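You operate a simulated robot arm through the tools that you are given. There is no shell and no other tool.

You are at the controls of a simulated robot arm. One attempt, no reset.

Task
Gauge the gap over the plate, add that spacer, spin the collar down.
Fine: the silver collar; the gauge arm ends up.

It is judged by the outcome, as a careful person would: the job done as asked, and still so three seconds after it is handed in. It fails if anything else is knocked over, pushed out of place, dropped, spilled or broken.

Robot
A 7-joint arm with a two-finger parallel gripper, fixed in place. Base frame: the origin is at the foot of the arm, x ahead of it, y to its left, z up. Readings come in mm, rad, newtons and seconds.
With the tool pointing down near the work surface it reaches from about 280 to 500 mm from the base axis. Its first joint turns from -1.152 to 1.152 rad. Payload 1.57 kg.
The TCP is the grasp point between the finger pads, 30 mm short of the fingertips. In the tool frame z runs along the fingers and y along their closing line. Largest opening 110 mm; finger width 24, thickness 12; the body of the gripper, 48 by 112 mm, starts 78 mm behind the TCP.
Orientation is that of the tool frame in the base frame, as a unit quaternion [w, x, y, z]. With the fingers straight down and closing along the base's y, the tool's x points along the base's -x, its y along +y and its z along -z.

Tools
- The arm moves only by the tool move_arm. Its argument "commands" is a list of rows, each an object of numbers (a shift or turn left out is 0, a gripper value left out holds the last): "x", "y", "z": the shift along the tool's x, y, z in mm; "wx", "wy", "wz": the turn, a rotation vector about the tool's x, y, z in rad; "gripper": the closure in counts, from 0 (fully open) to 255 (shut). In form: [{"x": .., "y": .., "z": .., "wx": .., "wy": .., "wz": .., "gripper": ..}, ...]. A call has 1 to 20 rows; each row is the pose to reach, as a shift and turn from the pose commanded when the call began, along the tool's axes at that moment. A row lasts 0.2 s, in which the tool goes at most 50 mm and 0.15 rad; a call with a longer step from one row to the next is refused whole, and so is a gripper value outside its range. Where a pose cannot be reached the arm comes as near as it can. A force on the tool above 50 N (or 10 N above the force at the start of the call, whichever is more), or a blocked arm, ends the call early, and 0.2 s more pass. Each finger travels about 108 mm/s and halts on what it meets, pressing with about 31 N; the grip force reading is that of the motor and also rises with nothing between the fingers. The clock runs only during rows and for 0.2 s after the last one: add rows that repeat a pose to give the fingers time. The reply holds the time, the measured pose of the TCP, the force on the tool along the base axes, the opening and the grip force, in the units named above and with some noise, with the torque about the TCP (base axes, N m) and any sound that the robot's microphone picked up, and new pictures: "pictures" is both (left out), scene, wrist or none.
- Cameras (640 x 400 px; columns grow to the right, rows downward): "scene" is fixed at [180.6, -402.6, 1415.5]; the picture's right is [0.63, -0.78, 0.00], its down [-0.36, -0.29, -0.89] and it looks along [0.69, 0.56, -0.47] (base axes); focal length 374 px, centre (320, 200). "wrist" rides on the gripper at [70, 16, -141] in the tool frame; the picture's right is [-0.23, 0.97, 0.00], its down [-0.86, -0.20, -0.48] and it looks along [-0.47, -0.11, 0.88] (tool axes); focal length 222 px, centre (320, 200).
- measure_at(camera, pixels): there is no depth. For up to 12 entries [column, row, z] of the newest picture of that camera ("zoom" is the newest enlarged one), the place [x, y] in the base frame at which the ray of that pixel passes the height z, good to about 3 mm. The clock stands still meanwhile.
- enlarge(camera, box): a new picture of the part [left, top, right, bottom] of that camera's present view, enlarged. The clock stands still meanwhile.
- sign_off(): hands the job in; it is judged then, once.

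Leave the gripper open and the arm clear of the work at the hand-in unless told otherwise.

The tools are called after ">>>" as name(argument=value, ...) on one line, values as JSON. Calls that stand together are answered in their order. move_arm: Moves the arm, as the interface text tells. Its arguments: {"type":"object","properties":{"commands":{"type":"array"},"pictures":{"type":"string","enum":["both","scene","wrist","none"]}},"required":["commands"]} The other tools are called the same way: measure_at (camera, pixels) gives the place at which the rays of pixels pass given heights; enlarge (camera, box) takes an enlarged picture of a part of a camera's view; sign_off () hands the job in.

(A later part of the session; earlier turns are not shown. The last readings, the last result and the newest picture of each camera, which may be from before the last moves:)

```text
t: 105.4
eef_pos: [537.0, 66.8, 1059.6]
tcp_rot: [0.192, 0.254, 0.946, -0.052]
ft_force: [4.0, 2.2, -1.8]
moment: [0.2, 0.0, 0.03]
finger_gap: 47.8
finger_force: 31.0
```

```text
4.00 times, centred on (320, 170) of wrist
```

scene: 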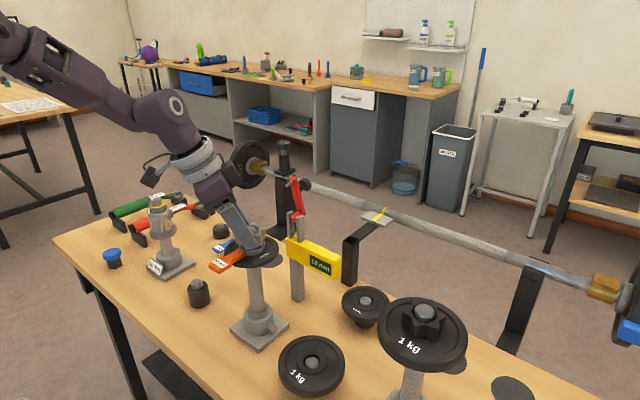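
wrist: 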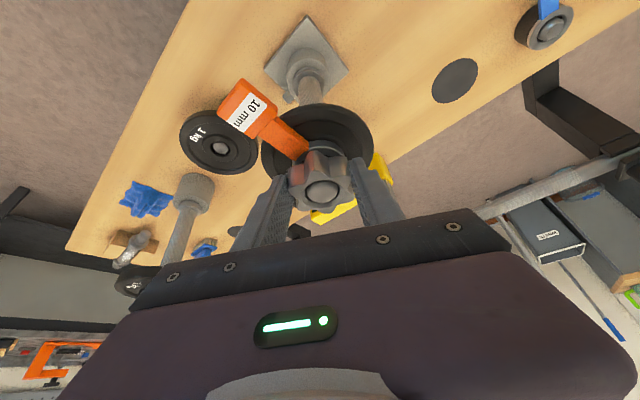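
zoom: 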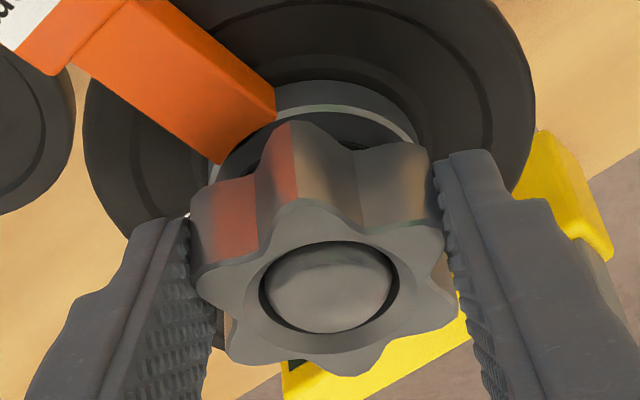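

The collar turned with the tool and the vertical load is small. I continue another 60° clockwise with a 1 mm downward feed and a small centring correction.

>>> move_arm(commands=[{"x": -0.31, "y": 2.2, "z": 0.27, "wx": 0.051, "wz": 0.1206}, {"x": -0.57, "y": 3.86, "z": 0.51, "wx": 0.102, "wz": 0.241}, {"x": -1.03, "y": 5.47, "z": 0.84, "wx": 0.153, "wz": 0.362}, {"x": -1.67, "y": 7.0, "z": 1.25, "wx": 0.204, "wz": 0.482}, {"x": -2.49, "y": 8.41, "z": 1.73, "wx": 0.255, "wz": 0.603}, {"x": -3.48, "y": 9.69, "z": 2.28, "wx": 0.306, "wz": 0.724}, {"x": -4.61, "y": 10.81, "z": 2.9, "wx": 0.357, "wz": 0.844}, {"x": -5.86, "y": 11.76, "z": 3.56, "wx": 0.408, "wz": 0.965}, {"x": -5.86, "y": 11.76, "z": 3.56, "wx": 0.408, "wz": 0.965}])

>>> enlarge(camera="scene", box=[235, 222, 265, 252])

>>> enlarge(camera="wrist", box=[270, 120, 370, 220])

```text
t: 107.4
eef_pos: [548.8, 74.4, 1059.2]
tcp_rot: [0.14, 0.693, 0.693, -0.14]
ft_force: [2.9, -1.6, -2.2]
moment: [0.01, 0.13, 0.03]
finger_gap: 48.2
finger_force: 31.3
```

scene: 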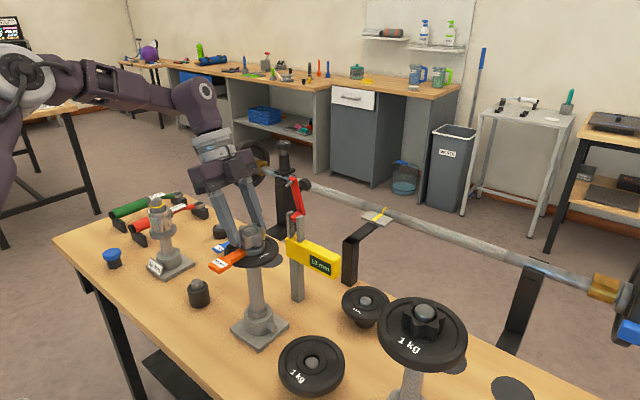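
wrist: 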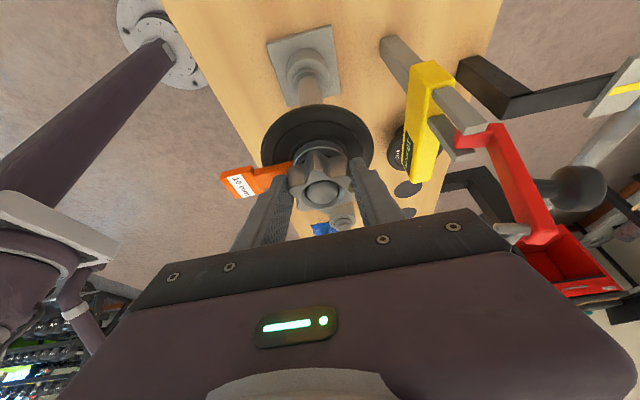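

```text
13.33 times, centred on (250, 237) of scene
```

zoom: 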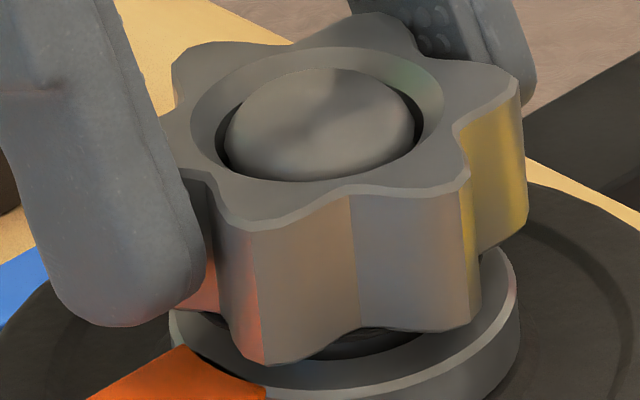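

```text
4.00 times, centred on (320, 170) of wrist
```

zoom: 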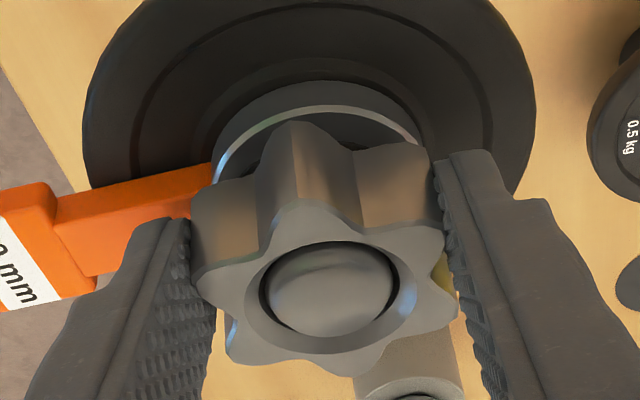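

The collar turned 90° in all and has come down about 2.5 mm, leaving roughly a 4 mm gap to the spacer. My wrist is near a good limit here, so I open the fingers to 60 mm to re-grip, checking that the collar stays on the thread.

>>> move_arm(commands=[{"gripper": 130}, {"gripper": 116}, {"gripper": 116}])

>>> enlarge(camera="scene", box=[235, 222, 265, 252])

>>> enlarge(camera="wrist", box=[260, 120, 380, 220])

```text
t: 108.2
eef_pos: [550.1, 74.0, 1057.5]
tcp_rot: [0.14, 0.694, 0.692, -0.141]
ft_force: [0.4, -1.0, 0.1]
moment: [0.01, 0.03, -0.01]
finger_gap: 60.2
finger_force: 0.1
```

scene: 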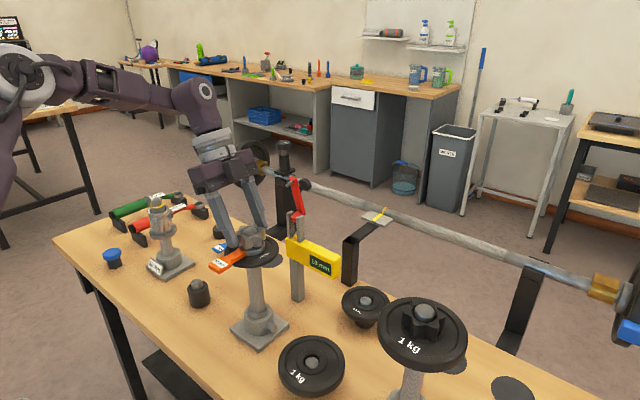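
wrist: 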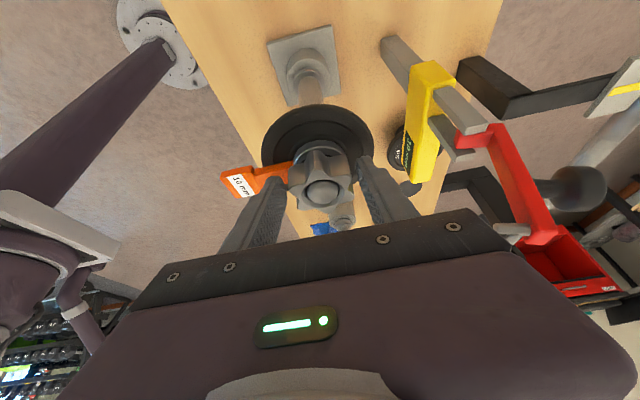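

```text
13.33 times, centred on (250, 237) of scene
```

zoom: 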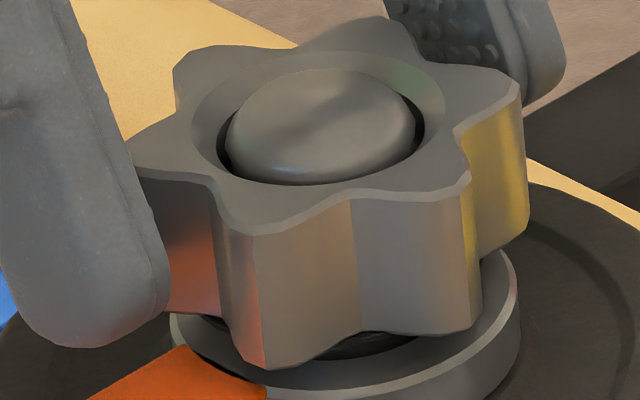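

```text
4.00 times, centred on (320, 170) of wrist
```

zoom: 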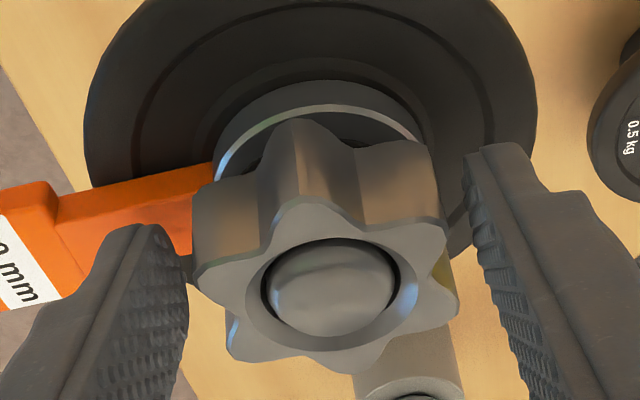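

The collar stays put on the thread. I swing the open fingers back 120° counter-clockwise around it to take a fresh grip on the lobes.

>>> move_arm(commands=[{"x": -0.1, "y": -1.7, "z": 0.04, "wx": -0.051, "wz": -0.1206}, {"x": -0.41, "y": -3.36, "z": 0.17, "wx": -0.102, "wz": -0.2412}, {"x": -0.91, "y": -4.97, "z": 0.39, "wx": -0.153, "wz": -0.3618}, {"x": -1.6, "y": -6.5, "z": 0.68, "wx": -0.204, "wz": -0.4824}, {"x": -2.48, "y": -7.91, "z": 1.05, "wx": -0.255, "wz": -0.603}, {"x": -3.51, "y": -9.19, "z": 1.48, "wx": -0.306, "wz": -0.7236}, {"x": -4.69, "y": -10.31, "z": 1.98, "wx": -0.357, "wz": -0.8442}, {"x": -5.99, "y": -11.26, "z": 2.53, "wx": -0.408, "wz": -0.9648}, {"x": -7.4, "y": -12.01, "z": 3.12, "wx": -0.459, "wz": -1.0854}, {"x": -8.88, "y": -12.56, "z": 3.75, "wx": -0.51, "wz": -1.206}, {"x": -10.41, "y": -12.89, "z": 4.4, "wx": -0.561, "wz": -1.3266}, {"x": -11.97, "y": -13, "z": 5.06, "wx": -0.612, "wz": -1.4472}, {"x": -13.54, "y": -12.89, "z": 5.72, "wx": -0.663, "wz": -1.5678}, {"x": -15.07, "y": -12.56, "z": 6.36, "wx": -0.714, "wz": -1.6884}, {"x": -16.55, "y": -12.01, "z": 6.99, "wx": -0.765, "wz": -1.809}, {"x": -17.96, "y": -11.26, "z": 7.59, "wx": -0.8156, "wz": -1.929}, {"x": -17.96, "y": -11.26, "z": 7.59, "wx": -0.8156, "wz": -1.929}])

>>> enlarge(camera="wrist", box=[260, 120, 380, 220])

>>> enlarge(camera="scene", box=[225, 212, 275, 257])

```text
t: 111.8
eef_pos: [539.0, 53.8, 1059.1]
tcp_rot: [0.192, -0.253, 0.947, 0.051]
ft_force: [0.7, 0.2, -0.4]
moment: [0.0, -0.03, 0.0]
finger_gap: 60.2
finger_force: 0.0
```

scene: 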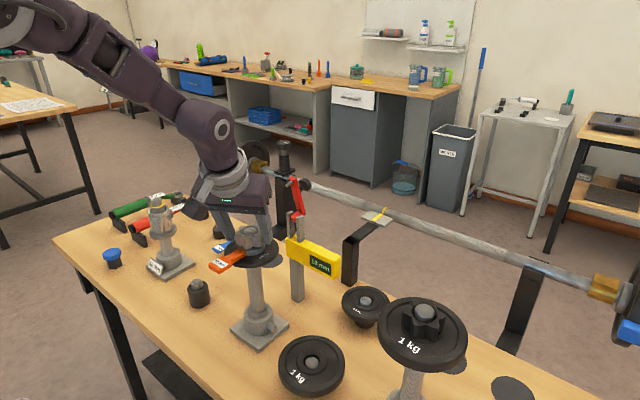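
wrist: 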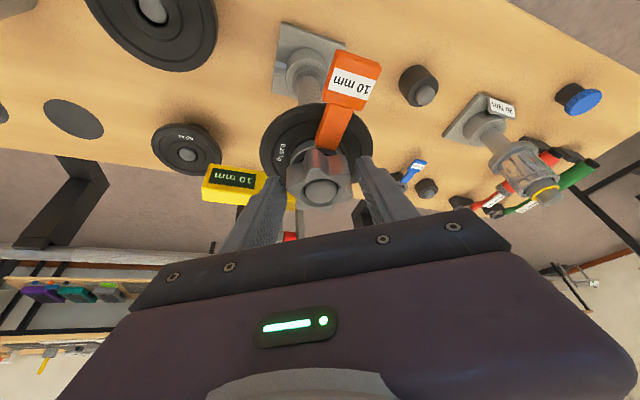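

```text
4.00 times, centred on (320, 170) of wrist
```

zoom: 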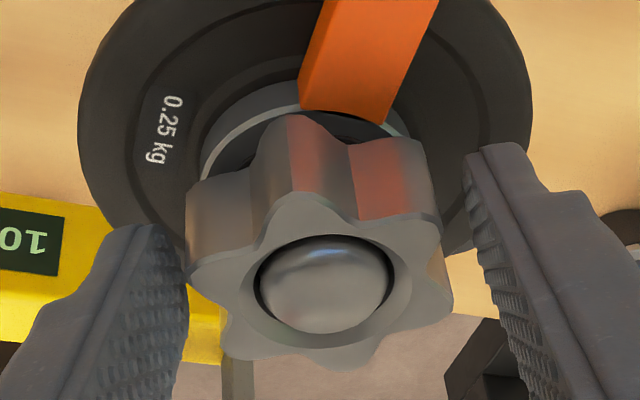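

```text
8.89 times, centred on (250, 234) of scene
```

zoom: 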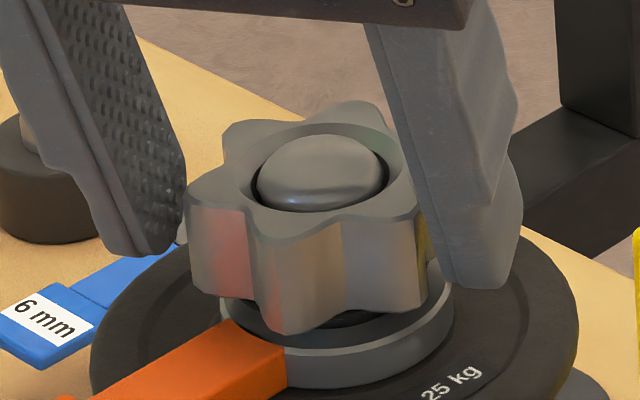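

The fingers are round the collar at the new angle, and the collar is about 1 mm to the left. I shift 1 mm, lower 3 mm for a fuller grip, and close.

>>> move_arm(commands=[{"x": 0.6, "y": -0.5, "z": 1.4}, {"x": 1.17, "y": -1, "z": 2.76}, {"x": 1.17, "y": -1, "z": 2.76, "gripper": 160}, {"x": 1.17, "y": -1, "z": 2.76, "gripper": 200}, {"x": 1.17, "y": -1, "z": 2.76, "gripper": 200}, {"x": 1.17, "y": -1, "z": 2.76, "gripper": 200}])

>>> enlarge(camera="wrist", box=[260, 120, 380, 220])

```text
t: 113.2
eef_pos: [539.1, 53.0, 1055.5]
tcp_rot: [0.192, -0.253, 0.947, 0.052]
ft_force: [-1.2, 1.1, 0.1]
moment: [0.09, -0.03, 0.03]
finger_gap: 48.2
finger_force: 31.0
```

scene: 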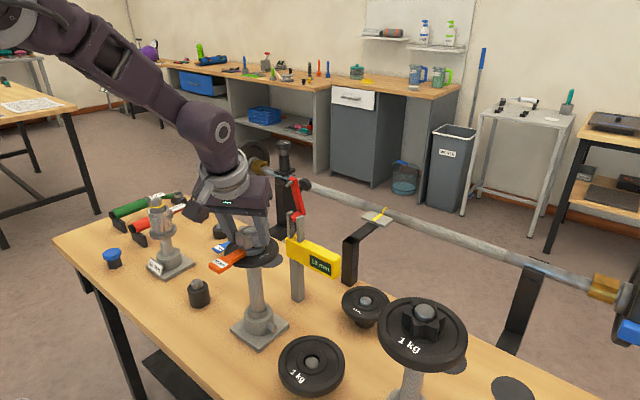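
wrist: 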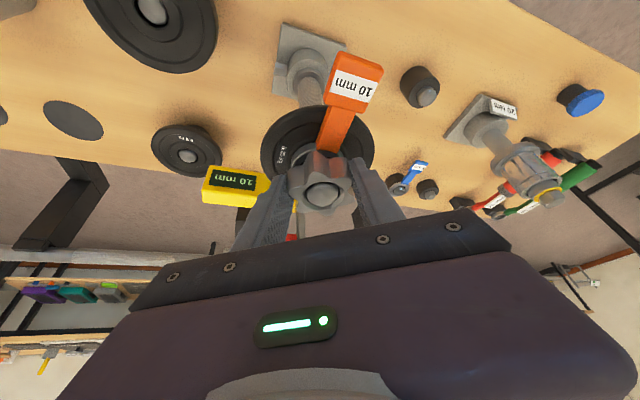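

```text
4.00 times, centred on (320, 170) of wrist
```

zoom: 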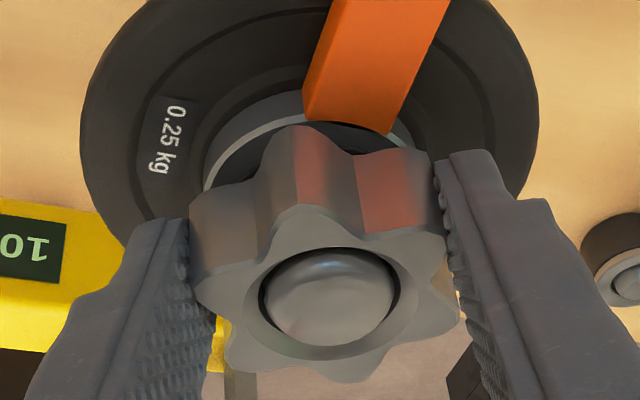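

The grip is good. I turn 60° clockwise with a 1.3 mm downward feed.

>>> move_arm(commands=[{"x": -0.04, "y": 1.7, "z": 0.19, "wx": 0.051, "wz": 0.1206}, {"x": -0.28, "y": 3.36, "z": 0.47, "wx": 0.102, "wz": 0.241}, {"x": -0.72, "y": 4.97, "z": 0.83, "wx": 0.153, "wz": 0.362}, {"x": -1.35, "y": 6.5, "z": 1.28, "wx": 0.204, "wz": 0.482}, {"x": -2.16, "y": 7.91, "z": 1.79, "wx": 0.255, "wz": 0.603}, {"x": -3.13, "y": 9.19, "z": 2.38, "wx": 0.306, "wz": 0.724}, {"x": -4.25, "y": 10.31, "z": 3.03, "wx": 0.357, "wz": 0.844}, {"x": -5.48, "y": 11.26, "z": 3.73, "wx": 0.408, "wz": 0.965}, {"x": -5.48, "y": 11.26, "z": 3.73, "wx": 0.408, "wz": 0.965}])

>>> enlarge(camera="scene", box=[225, 212, 275, 257])

>>> enlarge(camera="wrist", box=[260, 120, 380, 220])

```text
t: 115.2
eef_pos: [539.2, 66.6, 1054.6]
tcp_rot: [0.192, 0.255, 0.946, -0.052]
ft_force: [-11.8, 10.3, 11.0]
moment: [0.15, 0.21, 0.0]
finger_gap: 48.3
finger_force: 31.0
```

scene: 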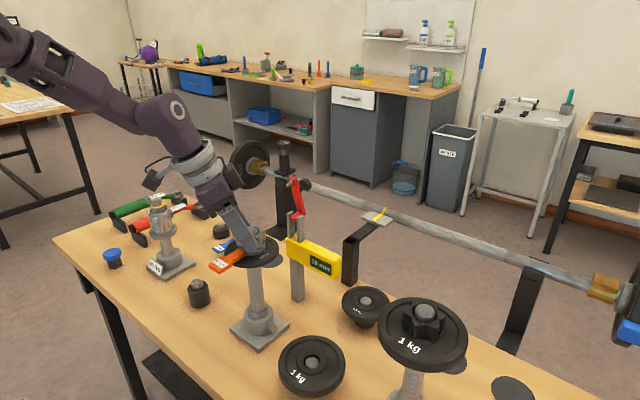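
wrist: 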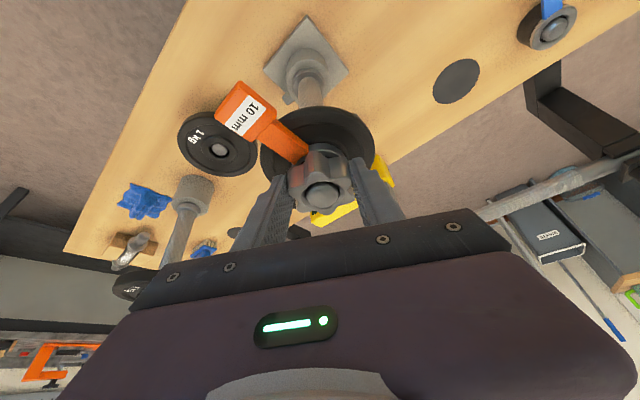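

```text
8.89 times, centred on (250, 234) of scene
```

zoom: 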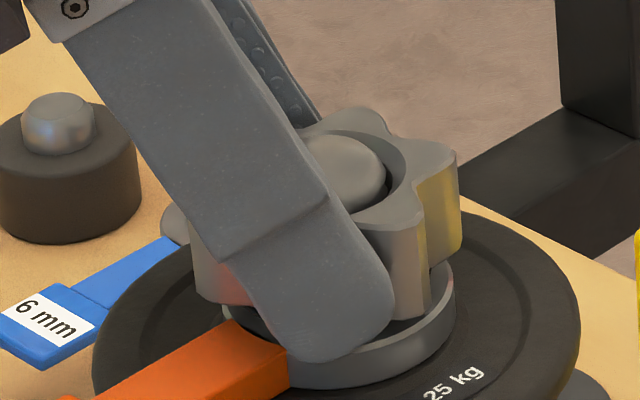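

```text
4.00 times, centred on (320, 170) of wrist
```

zoom: 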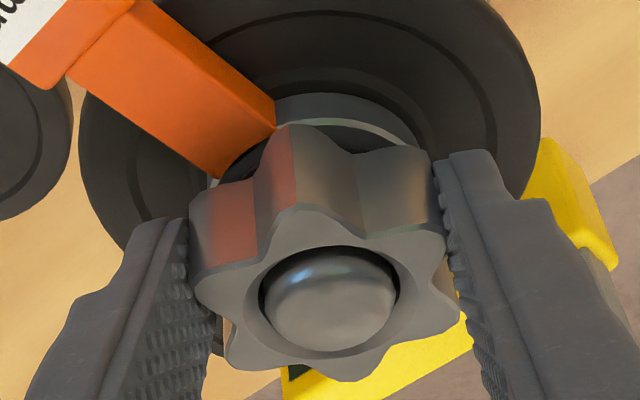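

The force shows I am pressing slightly sideways and down (about 15 N and 11 N), so the axis offset is nearer 14 mm and the feed was a little too fast. I correct that and continue another 60° clockwise.

>>> move_arm(commands=[{"x": 0.83, "y": 1.83, "z": -0.81, "wx": 0.051, "wz": 0.1206}, {"x": 0.53, "y": 3.62, "z": -0.6, "wx": 0.102, "wz": 0.241}, {"x": 0.01, "y": 5.36, "z": -0.3, "wx": 0.153, "wz": 0.362}, {"x": -0.7, "y": 7.0, "z": 0.08, "wx": 0.204, "wz": 0.482}, {"x": -1.61, "y": 8.52, "z": 0.54, "wx": 0.255, "wz": 0.603}, {"x": -2.69, "y": 9.9, "z": 1.08, "wx": 0.306, "wz": 0.724}, {"x": -3.93, "y": 11.11, "z": 1.69, "wx": 0.357, "wz": 0.844}, {"x": -5.3, "y": 12.12, "z": 2.35, "wx": 0.408, "wz": 0.965}, {"x": -5.3, "y": 12.12, "z": 2.35, "wx": 0.408, "wz": 0.965}])

>>> enlarge(camera="scene", box=[225, 217, 275, 262])

>>> enlarge(camera="wrist", box=[260, 120, 380, 220])

```text
t: 117.2
eef_pos: [550.5, 73.3, 1055.1]
tcp_rot: [0.141, 0.693, 0.692, -0.142]
ft_force: [-3.1, -10.3, -3.9]
moment: [-0.11, -0.21, -0.07]
finger_gap: 48.2
finger_force: 31.8
```

scene: 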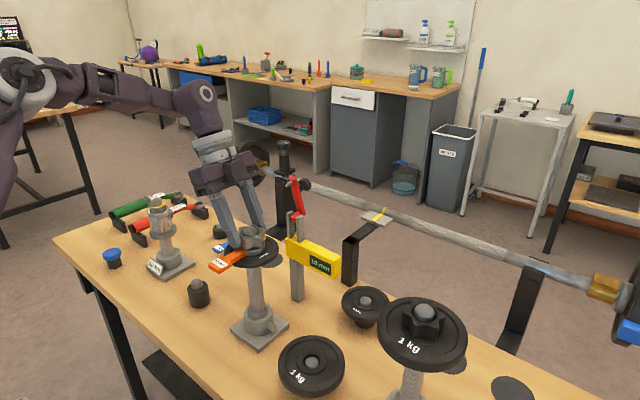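
wrist: 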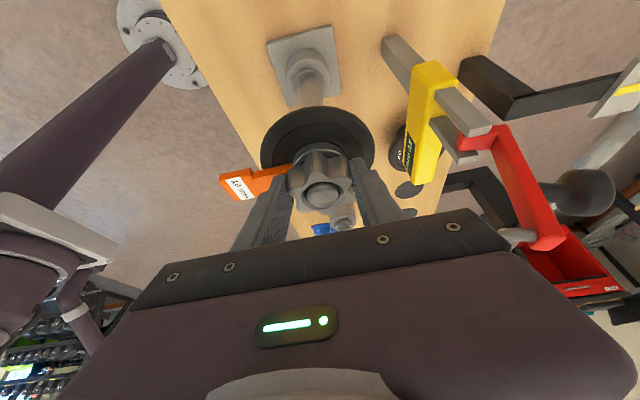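

```text
8.89 times, centred on (250, 240) of scene
```

zoom: 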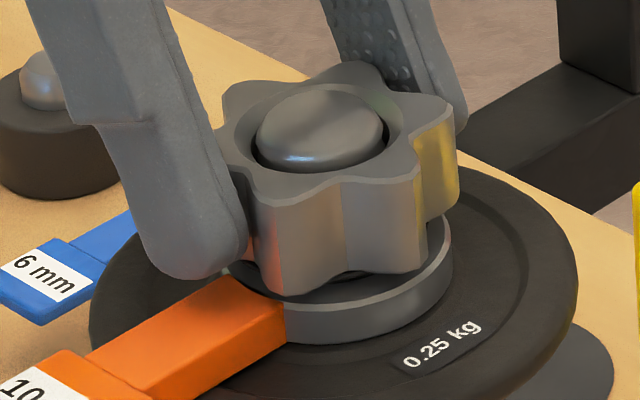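

```text
4.00 times, centred on (320, 170) of wrist
```

zoom: 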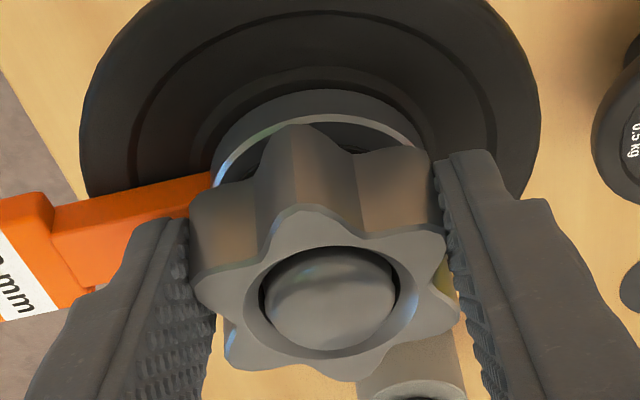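

After 210° of turning the collar is close to the spacer. I zoom in to estimate the remaining gap.

>>> enlarge(camera="scene", box=[238, 238, 266, 258])

```text
16.00 times, centred on (252, 248) of scene
```

zoom: 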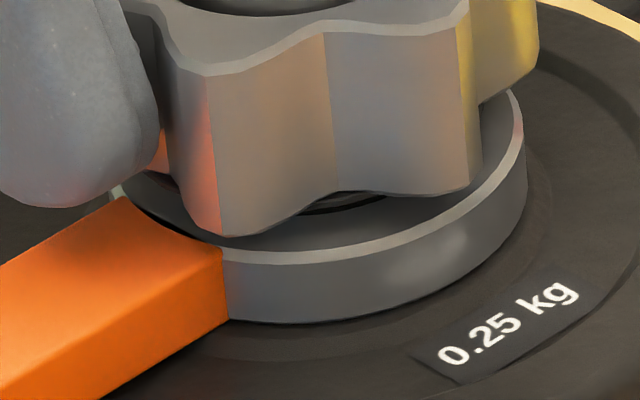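

The gap is about 2.4 mm, so roughly another 100–120° is needed. I open and swing back 120° for a fresh grip.

>>> move_arm(commands=[{"gripper": 130}, {"gripper": 116}, {"gripper": 116}], pictures="none")

>>> move_arm(commands=[{"x": -0.1, "y": -1.7, "z": 0.04, "wx": -0.051, "wz": -0.1206}, {"x": -0.41, "y": -3.4, "z": 0.17, "wx": -0.102, "wz": -0.2412}, {"x": -0.91, "y": -5.1, "z": 0.39, "wx": -0.153, "wz": -0.3618}, {"x": -1.65, "y": -6.7, "z": 0.7, "wx": -0.204, "wz": -0.4824}, {"x": -2.57, "y": -8.2, "z": 1.09, "wx": -0.255, "wz": -0.603}, {"x": -3.64, "y": -9.5, "z": 1.54, "wx": -0.306, "wz": -0.7236}, {"x": -4.87, "y": -10.7, "z": 2.06, "wx": -0.357, "wz": -0.8442}, {"x": -6.22, "y": -11.7, "z": 2.63, "wx": -0.408, "wz": -0.9648}, {"x": -7.68, "y": -12.5, "z": 3.24, "wx": -0.459, "wz": -1.0854}, {"x": -9.22, "y": -13.0, "z": 3.89, "wx": -0.51, "wz": -1.206}, {"x": -10.81, "y": -13.4, "z": 4.57, "wx": -0.561, "wz": -1.3266}, {"x": -12.43, "y": -13.5, "z": 5.25, "wx": -0.612, "wz": -1.4472}, {"x": -14.06, "y": -13.4, "z": 5.94, "wx": -0.663, "wz": -1.5678}, {"x": -15.65, "y": -13.0, "z": 6.6, "wx": -0.714, "wz": -1.6884}, {"x": -17.18, "y": -12.5, "z": 7.26, "wx": -0.765, "wz": -1.809}, {"x": -18.65, "y": -11.7, "z": 7.88, "wx": -0.8156, "wz": -1.929}, {"x": -18.65, "y": -11.7, "z": 7.88, "wx": -0.8156, "wz": -1.929}])

>>> enlarge(camera="wrist", box=[260, 120, 380, 220])

>>> enlarge(camera="scene", box=[225, 217, 275, 262])

```text
t: 118.0
eef_pos: [548.8, 73.9, 1055.2]
tcp_rot: [0.14, 0.694, 0.692, -0.141]
ft_force: [0.6, -0.4, 0.0]
moment: [0.06, 0.0, -0.02]
finger_gap: 60.1
finger_force: 0.0
```

```text
t: 121.6
eef_pos: [537.0, 53.4, 1054.6]
tcp_rot: [0.192, -0.254, 0.947, 0.051]
ft_force: [0.0, 0.3, 0.6]
moment: [0.0, 0.0, 0.0]
finger_gap: 59.9
finger_force: 0.0
```

scene: 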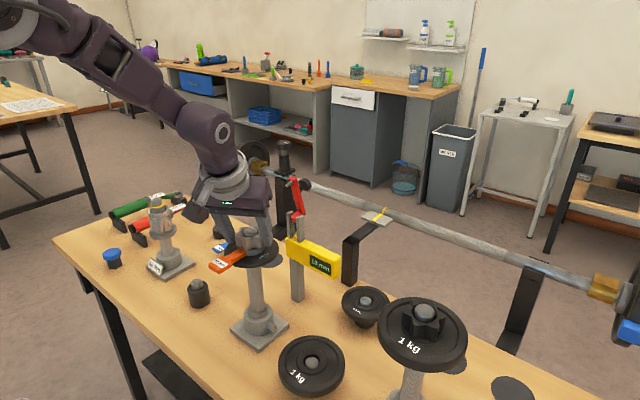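
wrist: 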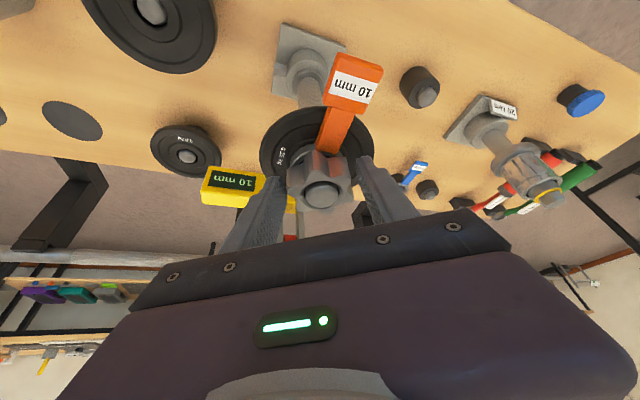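

```text
4.00 times, centred on (320, 170) of wrist
```

zoom: 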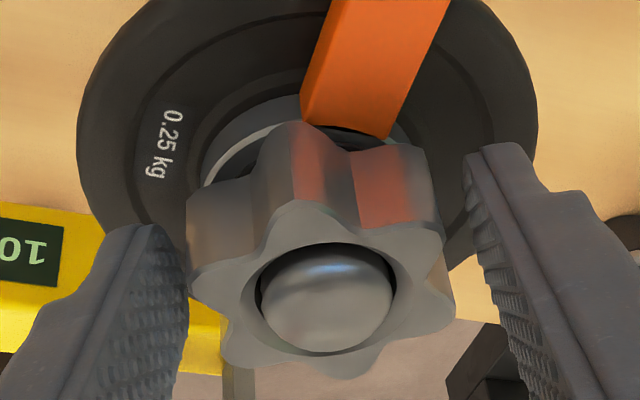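

```text
8.89 times, centred on (250, 240) of scene
```

zoom: 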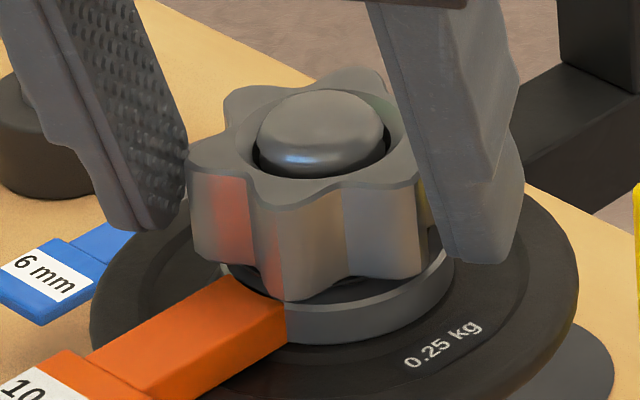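

I shift 0.8 mm, lower 2 mm and close on the collar again.

>>> move_arm(commands=[{"x": 0.4, "y": -0.4, "z": 0.9}, {"x": 0.8, "y": -0.8, "z": 1.84}, {"x": 0.8, "y": -0.8, "z": 1.84, "gripper": 160}, {"x": 0.8, "y": -0.8, "z": 1.84, "gripper": 200}, {"x": 0.8, "y": -0.8, "z": 1.84, "gripper": 200}, {"x": 0.8, "y": -0.8, "z": 1.84, "gripper": 200}], pictures="none")

>>> move_arm(commands=[{"x": -0.06, "y": 1.77, "z": 0.16, "wx": 0.051, "wz": 0.1206}, {"x": -0.32, "y": 3.5, "z": 0.41, "wx": 0.102, "wz": 0.241}, {"x": -0.8, "y": 5.17, "z": 0.75, "wx": 0.153, "wz": 0.362}, {"x": -1.47, "y": 6.75, "z": 1.17, "wx": 0.204, "wz": 0.482}, {"x": -2.33, "y": 8.22, "z": 1.67, "wx": 0.255, "wz": 0.603}, {"x": -3.36, "y": 9.55, "z": 2.24, "wx": 0.306, "wz": 0.724}, {"x": -4.54, "y": 10.71, "z": 2.87, "wx": 0.357, "wz": 0.844}, {"x": -5.84, "y": 11.69, "z": 3.55, "wx": 0.408, "wz": 0.965}, {"x": -5.84, "y": 11.69, "z": 3.55, "wx": 0.408, "wz": 0.965}])

>>> enlarge(camera="scene", box=[225, 217, 275, 262])

>>> enlarge(camera="wrist", box=[260, 120, 380, 220])

```text
t: 123.0
eef_pos: [538.9, 53.5, 1052.3]
tcp_rot: [0.193, -0.253, 0.947, 0.051]
ft_force: [-2.1, 2.4, 0.9]
moment: [0.16, 0.11, 0.06]
finger_gap: 48.0
finger_force: 31.0
```

```text
t: 125.0
eef_pos: [538.1, 67.0, 1052.2]
tcp_rot: [0.191, 0.255, 0.946, -0.052]
ft_force: [0.4, 7.7, -0.2]
moment: [0.1, -0.33, 0.06]
finger_gap: 47.9
finger_force: 30.8
```

scene: 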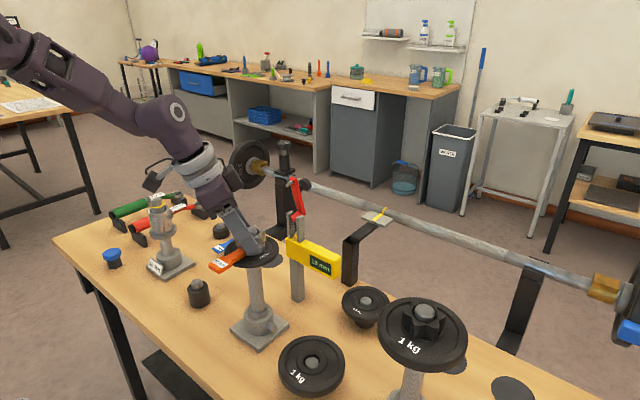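
wrist: 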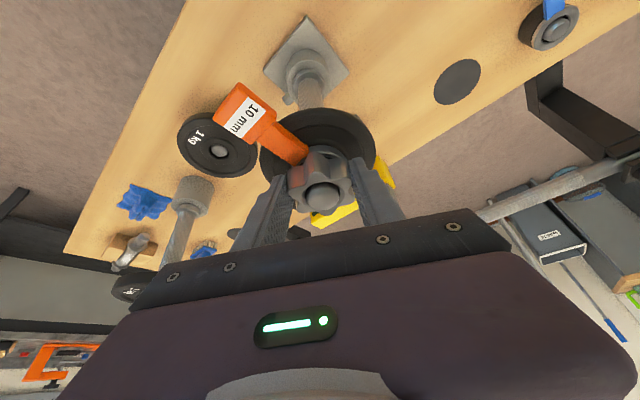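

```text
8.89 times, centred on (250, 240) of scene
```

zoom: 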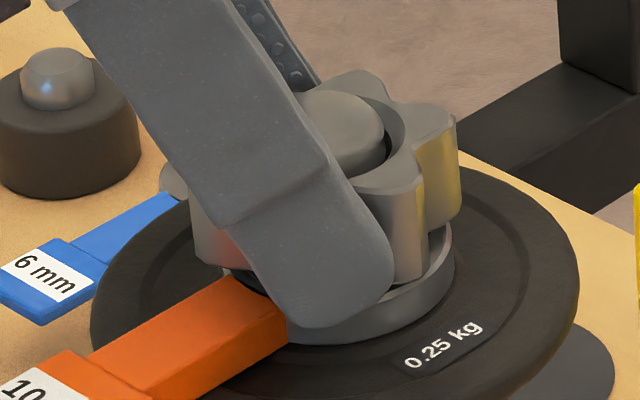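

```text
4.00 times, centred on (320, 170) of wrist
```

zoom: 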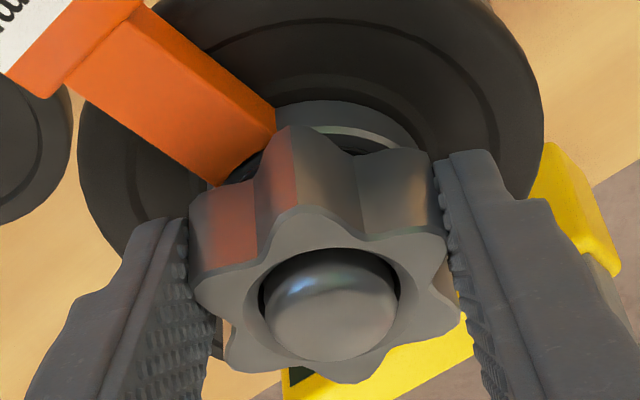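

Forces are small. I continue another 60° clockwise with a small centring correction and watch for the collar bottoming on the spacer.

>>> move_arm(commands=[{"x": 0.22, "y": 2.26, "z": 0.04, "wx": 0.051, "wz": 0.1206}, {"x": -0.05, "y": 3.99, "z": 0.29, "wx": 0.102, "wz": 0.241}, {"x": -0.53, "y": 5.67, "z": 0.63, "wx": 0.153, "wz": 0.362}, {"x": -1.2, "y": 7.25, "z": 1.05, "wx": 0.204, "wz": 0.482}, {"x": -2.05, "y": 8.72, "z": 1.54, "wx": 0.255, "wz": 0.603}, {"x": -3.07, "y": 10.05, "z": 2.11, "wx": 0.306, "wz": 0.724}, {"x": -4.25, "y": 11.21, "z": 2.74, "wx": 0.357, "wz": 0.844}, {"x": -5.55, "y": 12.19, "z": 3.43, "wx": 0.408, "wz": 0.965}, {"x": -5.55, "y": 12.19, "z": 3.43, "wx": 0.408, "wz": 0.965}])

>>> enlarge(camera="scene", box=[238, 238, 266, 258])

>>> enlarge(camera="scene", box=[225, 217, 275, 262])

```text
t: 127.0
eef_pos: [550.4, 72.7, 1050.5]
tcp_rot: [0.141, 0.694, 0.691, -0.141]
ft_force: [6.3, -6.7, -0.1]
moment: [-0.26, -0.35, 0.07]
finger_gap: 48.2
finger_force: 30.7
```

scene: 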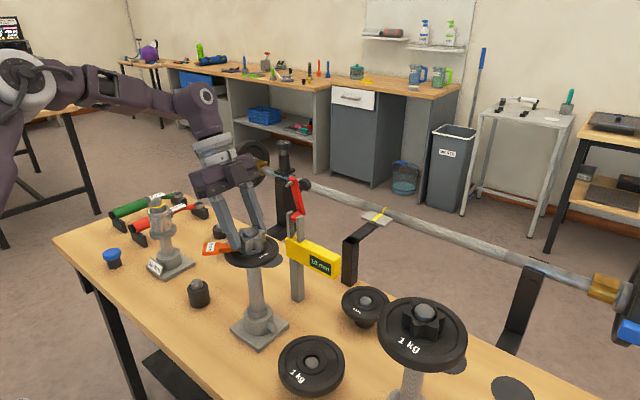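
wrist: 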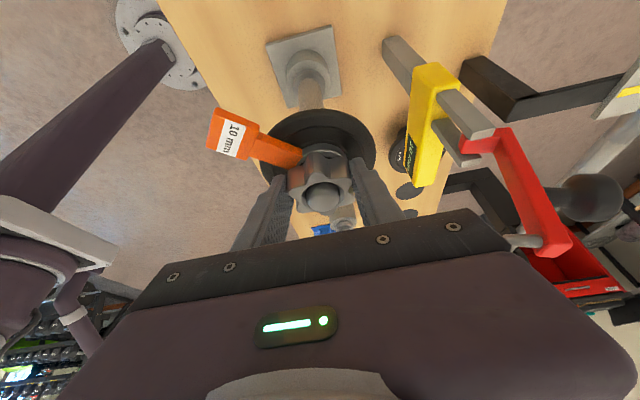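

```text
16.00 times, centred on (252, 248) of scene
```

zoom: 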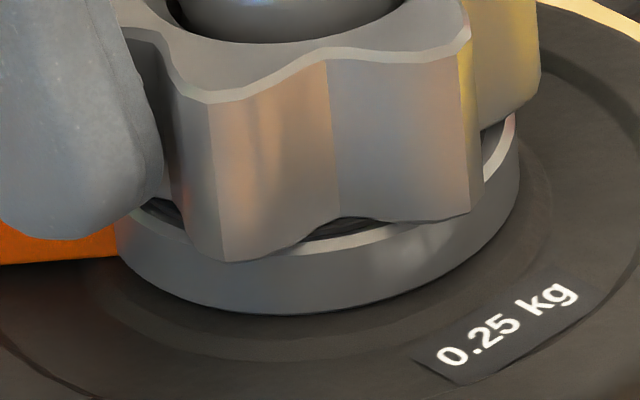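

```text
8.89 times, centred on (250, 240) of scene
```

zoom: 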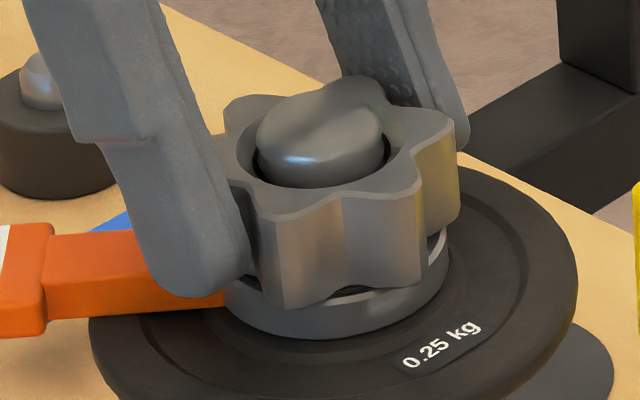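

The spacer's handle has been swung round: my fingertip, now lower, pushed it clockwise. The spacer is still flat on the plate and the collar is nearly or fully down. I open the fingers and look closely at the contact between collar and spacer.

>>> move_arm(commands=[{"gripper": 130}, {"gripper": 112}, {"gripper": 112}])

>>> enlarge(camera="scene", box=[238, 238, 266, 258])

>>> enlarge(camera="wrist", box=[200, 90, 380, 220])

```text
t: 127.8
eef_pos: [549.3, 74.4, 1050.1]
tcp_rot: [0.14, 0.693, 0.693, -0.14]
ft_force: [-0.4, 0.4, 0.5]
moment: [0.04, 0.01, -0.02]
finger_gap: 61.5
finger_force: 0.1
```

scene: 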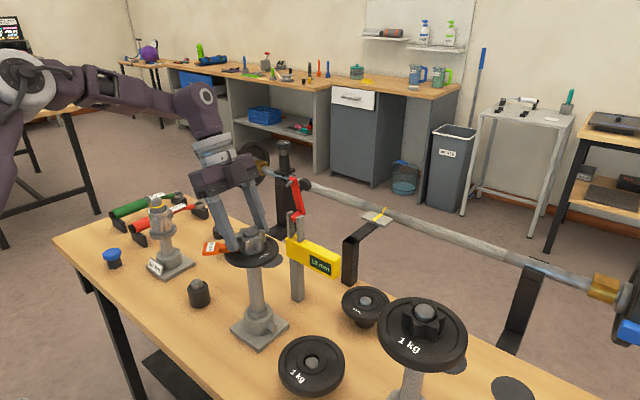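
wrist: 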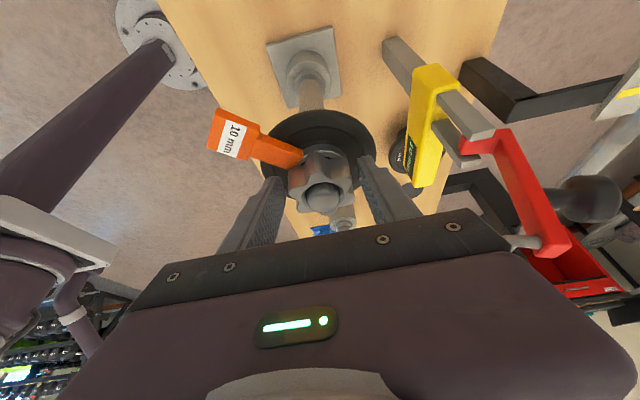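

```text
16.00 times, centred on (252, 248) of scene
```

zoom: 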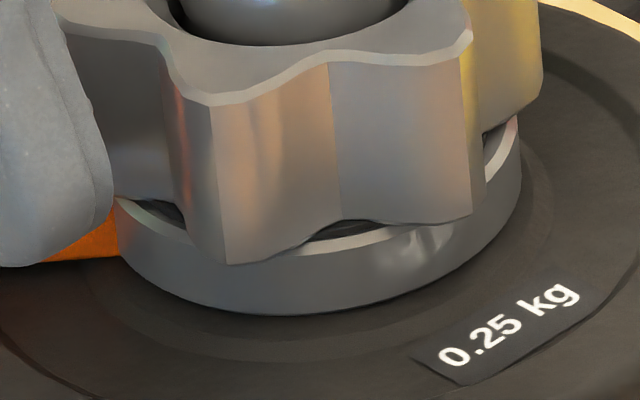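

```text
3.08 times, centred on (290, 155) of wrist
```

zoom: 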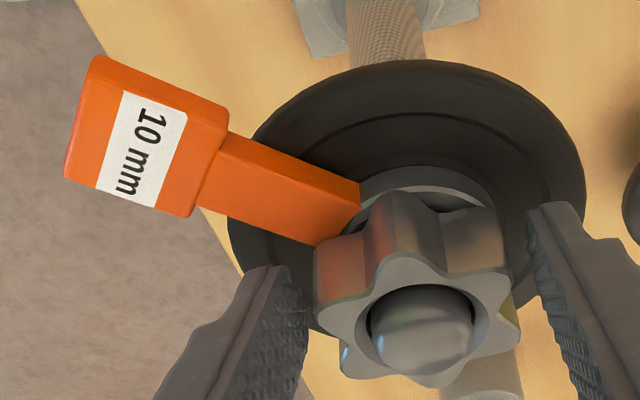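

The collar's lobes appear to touch the spacer, with only shadow in the valley. To make sure it is snug, I raise the open fingers 5 mm to clear the handle, swing back 60°, re-grip and turn a bit more, checking for resistance.

>>> move_arm(commands=[{"x": -1, "z": -2.3}, {"x": -1.95, "z": -4.6}, {"x": -2.06, "y": -1.77, "z": -4.56, "wx": -0.051, "wz": -0.1206}, {"x": -2.37, "y": -3.5, "z": -4.42, "wx": -0.102, "wz": -0.2412}, {"x": -2.9, "y": -5.17, "z": -4.2, "wx": -0.153, "wz": -0.3618}, {"x": -3.62, "y": -6.75, "z": -3.9, "wx": -0.204, "wz": -0.4824}, {"x": -4.52, "y": -8.22, "z": -3.51, "wx": -0.255, "wz": -0.603}, {"x": -5.59, "y": -9.55, "z": -3.06, "wx": -0.306, "wz": -0.7236}, {"x": -6.81, "y": -10.71, "z": -2.55, "wx": -0.357, "wz": -0.8442}, {"x": -8.17, "y": -11.69, "z": -1.97, "wx": -0.408, "wz": -0.9648}, {"x": -8.17, "y": -11.69, "z": -1.97, "wx": -0.408, "wz": -0.9648}])

>>> enlarge(camera="wrist", box=[240, 110, 400, 220])

>>> enlarge(camera="scene", box=[215, 212, 275, 262])

```text
t: 130.2
eef_pos: [538.4, 67.0, 1054.2]
tcp_rot: [0.193, 0.254, 0.947, -0.051]
ft_force: [-0.4, -0.7, 0.4]
moment: [-0.03, -0.02, 0.02]
finger_gap: 61.9
finger_force: 0.0
```

scene: 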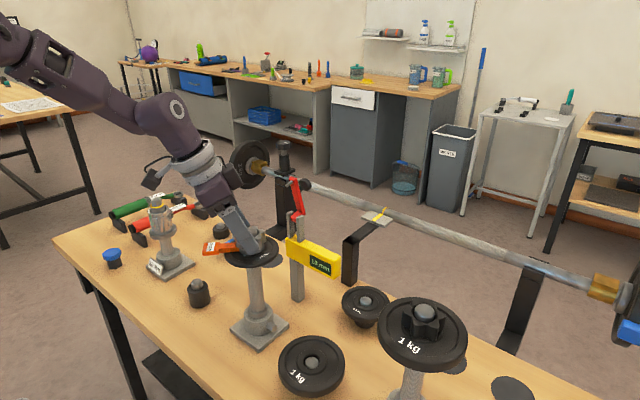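
wrist: 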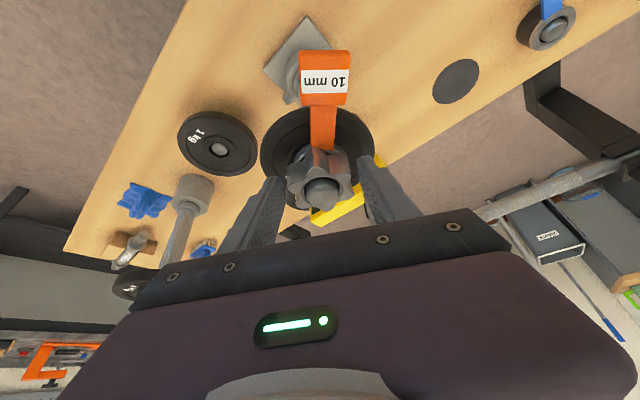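

```text
3.64 times, centred on (320, 165) of wrist
```

zoom: 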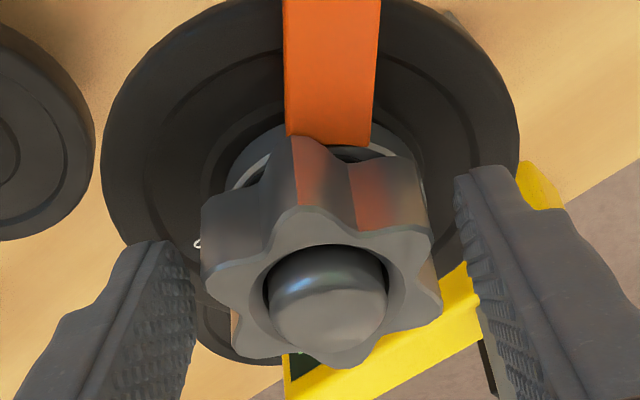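

```text
8.00 times, centred on (245, 237) of scene
```

zoom: 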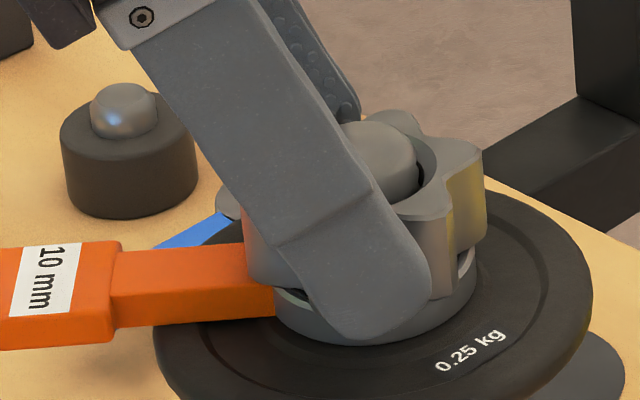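

The fingers are clear of the handle, which now points at about 150°. I close and turn 30° clockwise with a tiny feed, looking for resistance.

>>> move_arm(commands=[{"gripper": 160}, {"gripper": 200}, {"gripper": 200}, {"gripper": 200}], pictures="none")

>>> move_arm(commands=[{"x": -0.06, "y": 1.77, "z": 0.12, "wx": 0.051, "wz": 0.1206}, {"x": -0.35, "y": 3.5, "z": 0.32, "wx": 0.102, "wz": 0.241}, {"x": -0.86, "y": 5.17, "z": 0.6, "wx": 0.153, "wz": 0.362}, {"x": -1.55, "y": 6.75, "z": 0.98, "wx": 0.204, "wz": 0.482}, {"x": -1.55, "y": 6.75, "z": 0.98, "wx": 0.204, "wz": 0.482}])

>>> enlarge(camera="wrist", box=[240, 110, 400, 220])

>>> enlarge(camera="scene", box=[232, 227, 268, 257])

```text
t: 131.2
eef_pos: [539.0, 66.7, 1054.9]
tcp_rot: [0.191, 0.255, 0.946, -0.052]
ft_force: [-0.2, -1.1, -0.5]
moment: [-0.06, 0.0, -0.04]
finger_gap: 48.2
finger_force: 31.1
```

```text
t: 132.4
eef_pos: [543.1, 72.0, 1053.3]
tcp_rot: [0.171, 0.491, 0.848, -0.1]
ft_force: [-7.9, -1.7, 2.6]
moment: [-0.13, 0.28, -0.1]
finger_gap: 48.2
finger_force: 31.1
```

scene: 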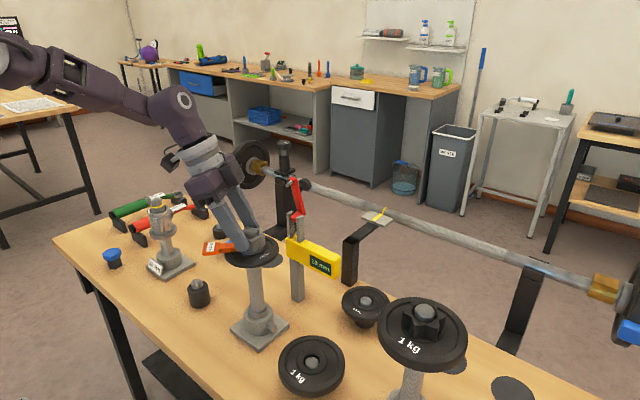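
wrist: 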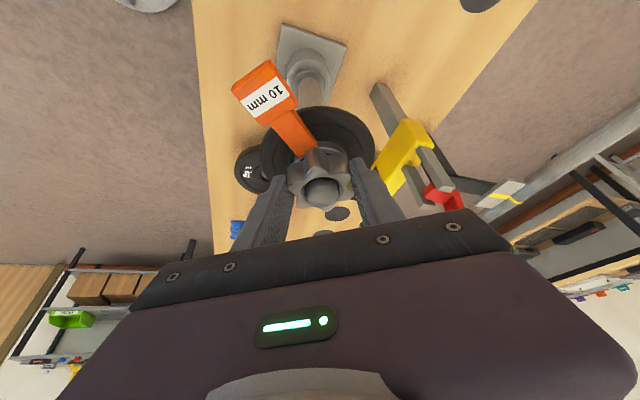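

```text
3.64 times, centred on (320, 165) of wrist
```

zoom: 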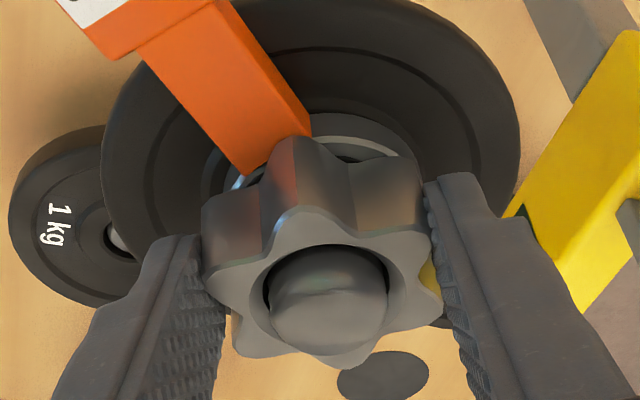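

```text
13.33 times, centred on (250, 242) of scene
```

zoom: 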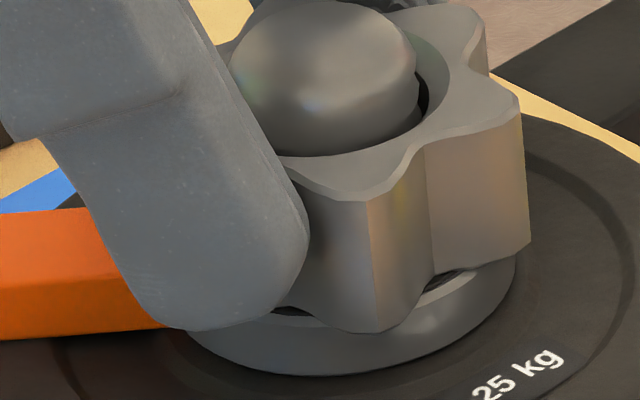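

The collar keeps turning with modest force. I continue 30° more with a small centring correction.

>>> move_arm(commands=[{"x": 0.26, "y": 1.17, "z": 0.0, "wx": 0.051, "wz": 0.1206}, {"x": -0.02, "y": 2.9, "z": 0.23, "wx": 0.102, "wz": 0.241}, {"x": -0.51, "y": 4.57, "z": 0.54, "wx": 0.153, "wz": 0.362}, {"x": -1.19, "y": 6.15, "z": 0.94, "wx": 0.204, "wz": 0.482}, {"x": -1.19, "y": 6.15, "z": 0.94, "wx": 0.204, "wz": 0.482}])

>>> enlarge(camera="scene", box=[238, 238, 266, 258])

>>> enlarge(camera="scene", box=[215, 212, 275, 262])

>>> enlarge(camera="wrist", box=[220, 100, 400, 220])

```text
t: 133.6
eef_pos: [550.6, 73.7, 1054.5]
tcp_rot: [0.141, 0.694, 0.692, -0.14]
ft_force: [6.4, -2.9, 0.6]
moment: [-0.09, -0.05, 0.11]
finger_gap: 47.9
finger_force: 30.7
```

scene: 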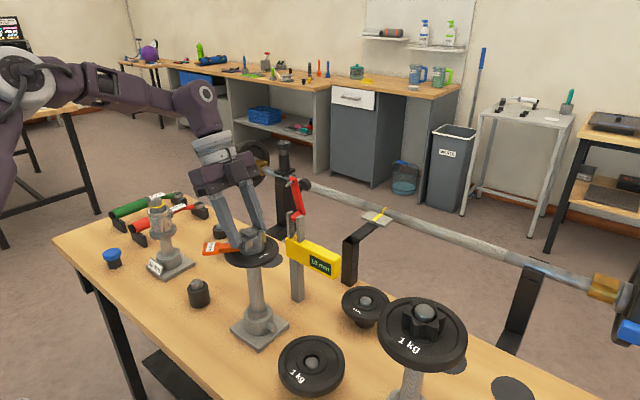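
wrist: 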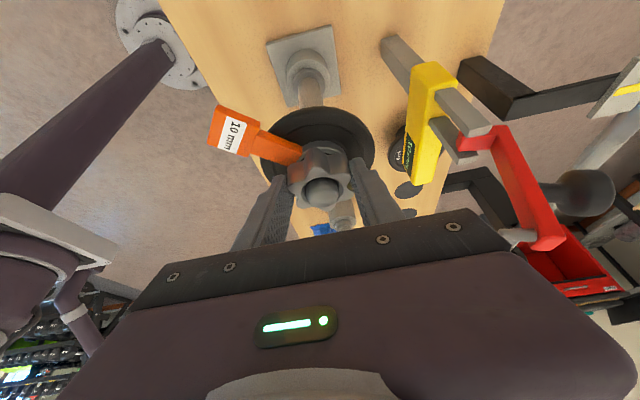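

```text
16.00 times, centred on (252, 248) of scene
```

zoom: 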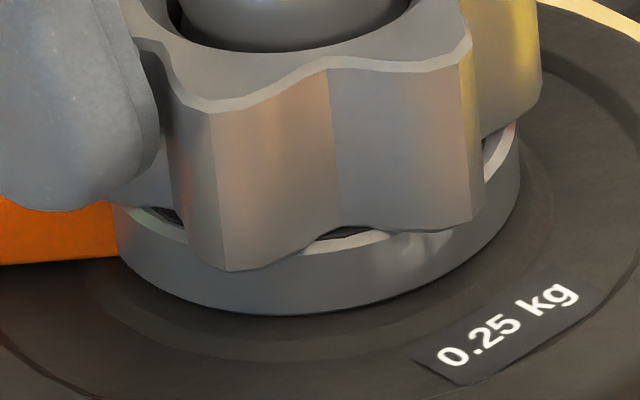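

```text
8.00 times, centred on (245, 237) of scene
```

zoom: 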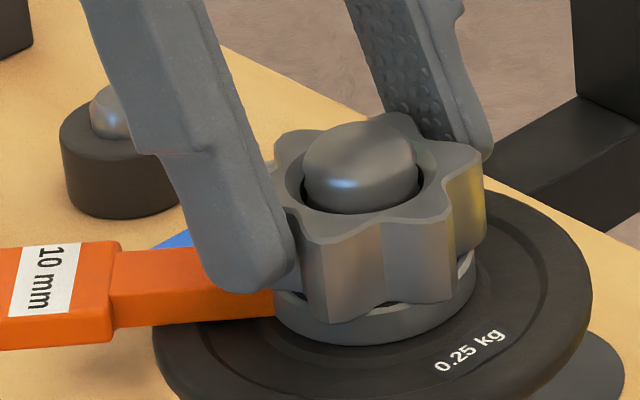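

```text
3.33 times, centred on (310, 160) of wrist
```

zoom: 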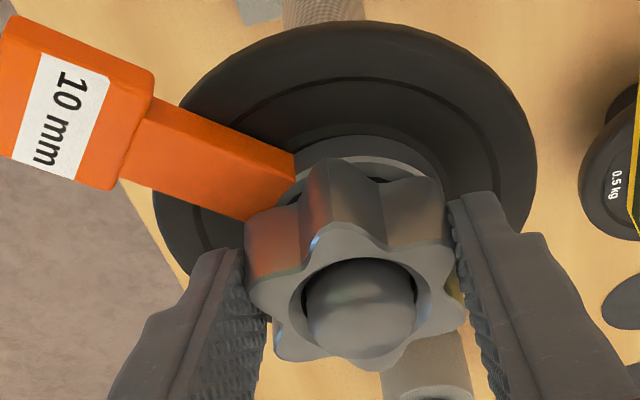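

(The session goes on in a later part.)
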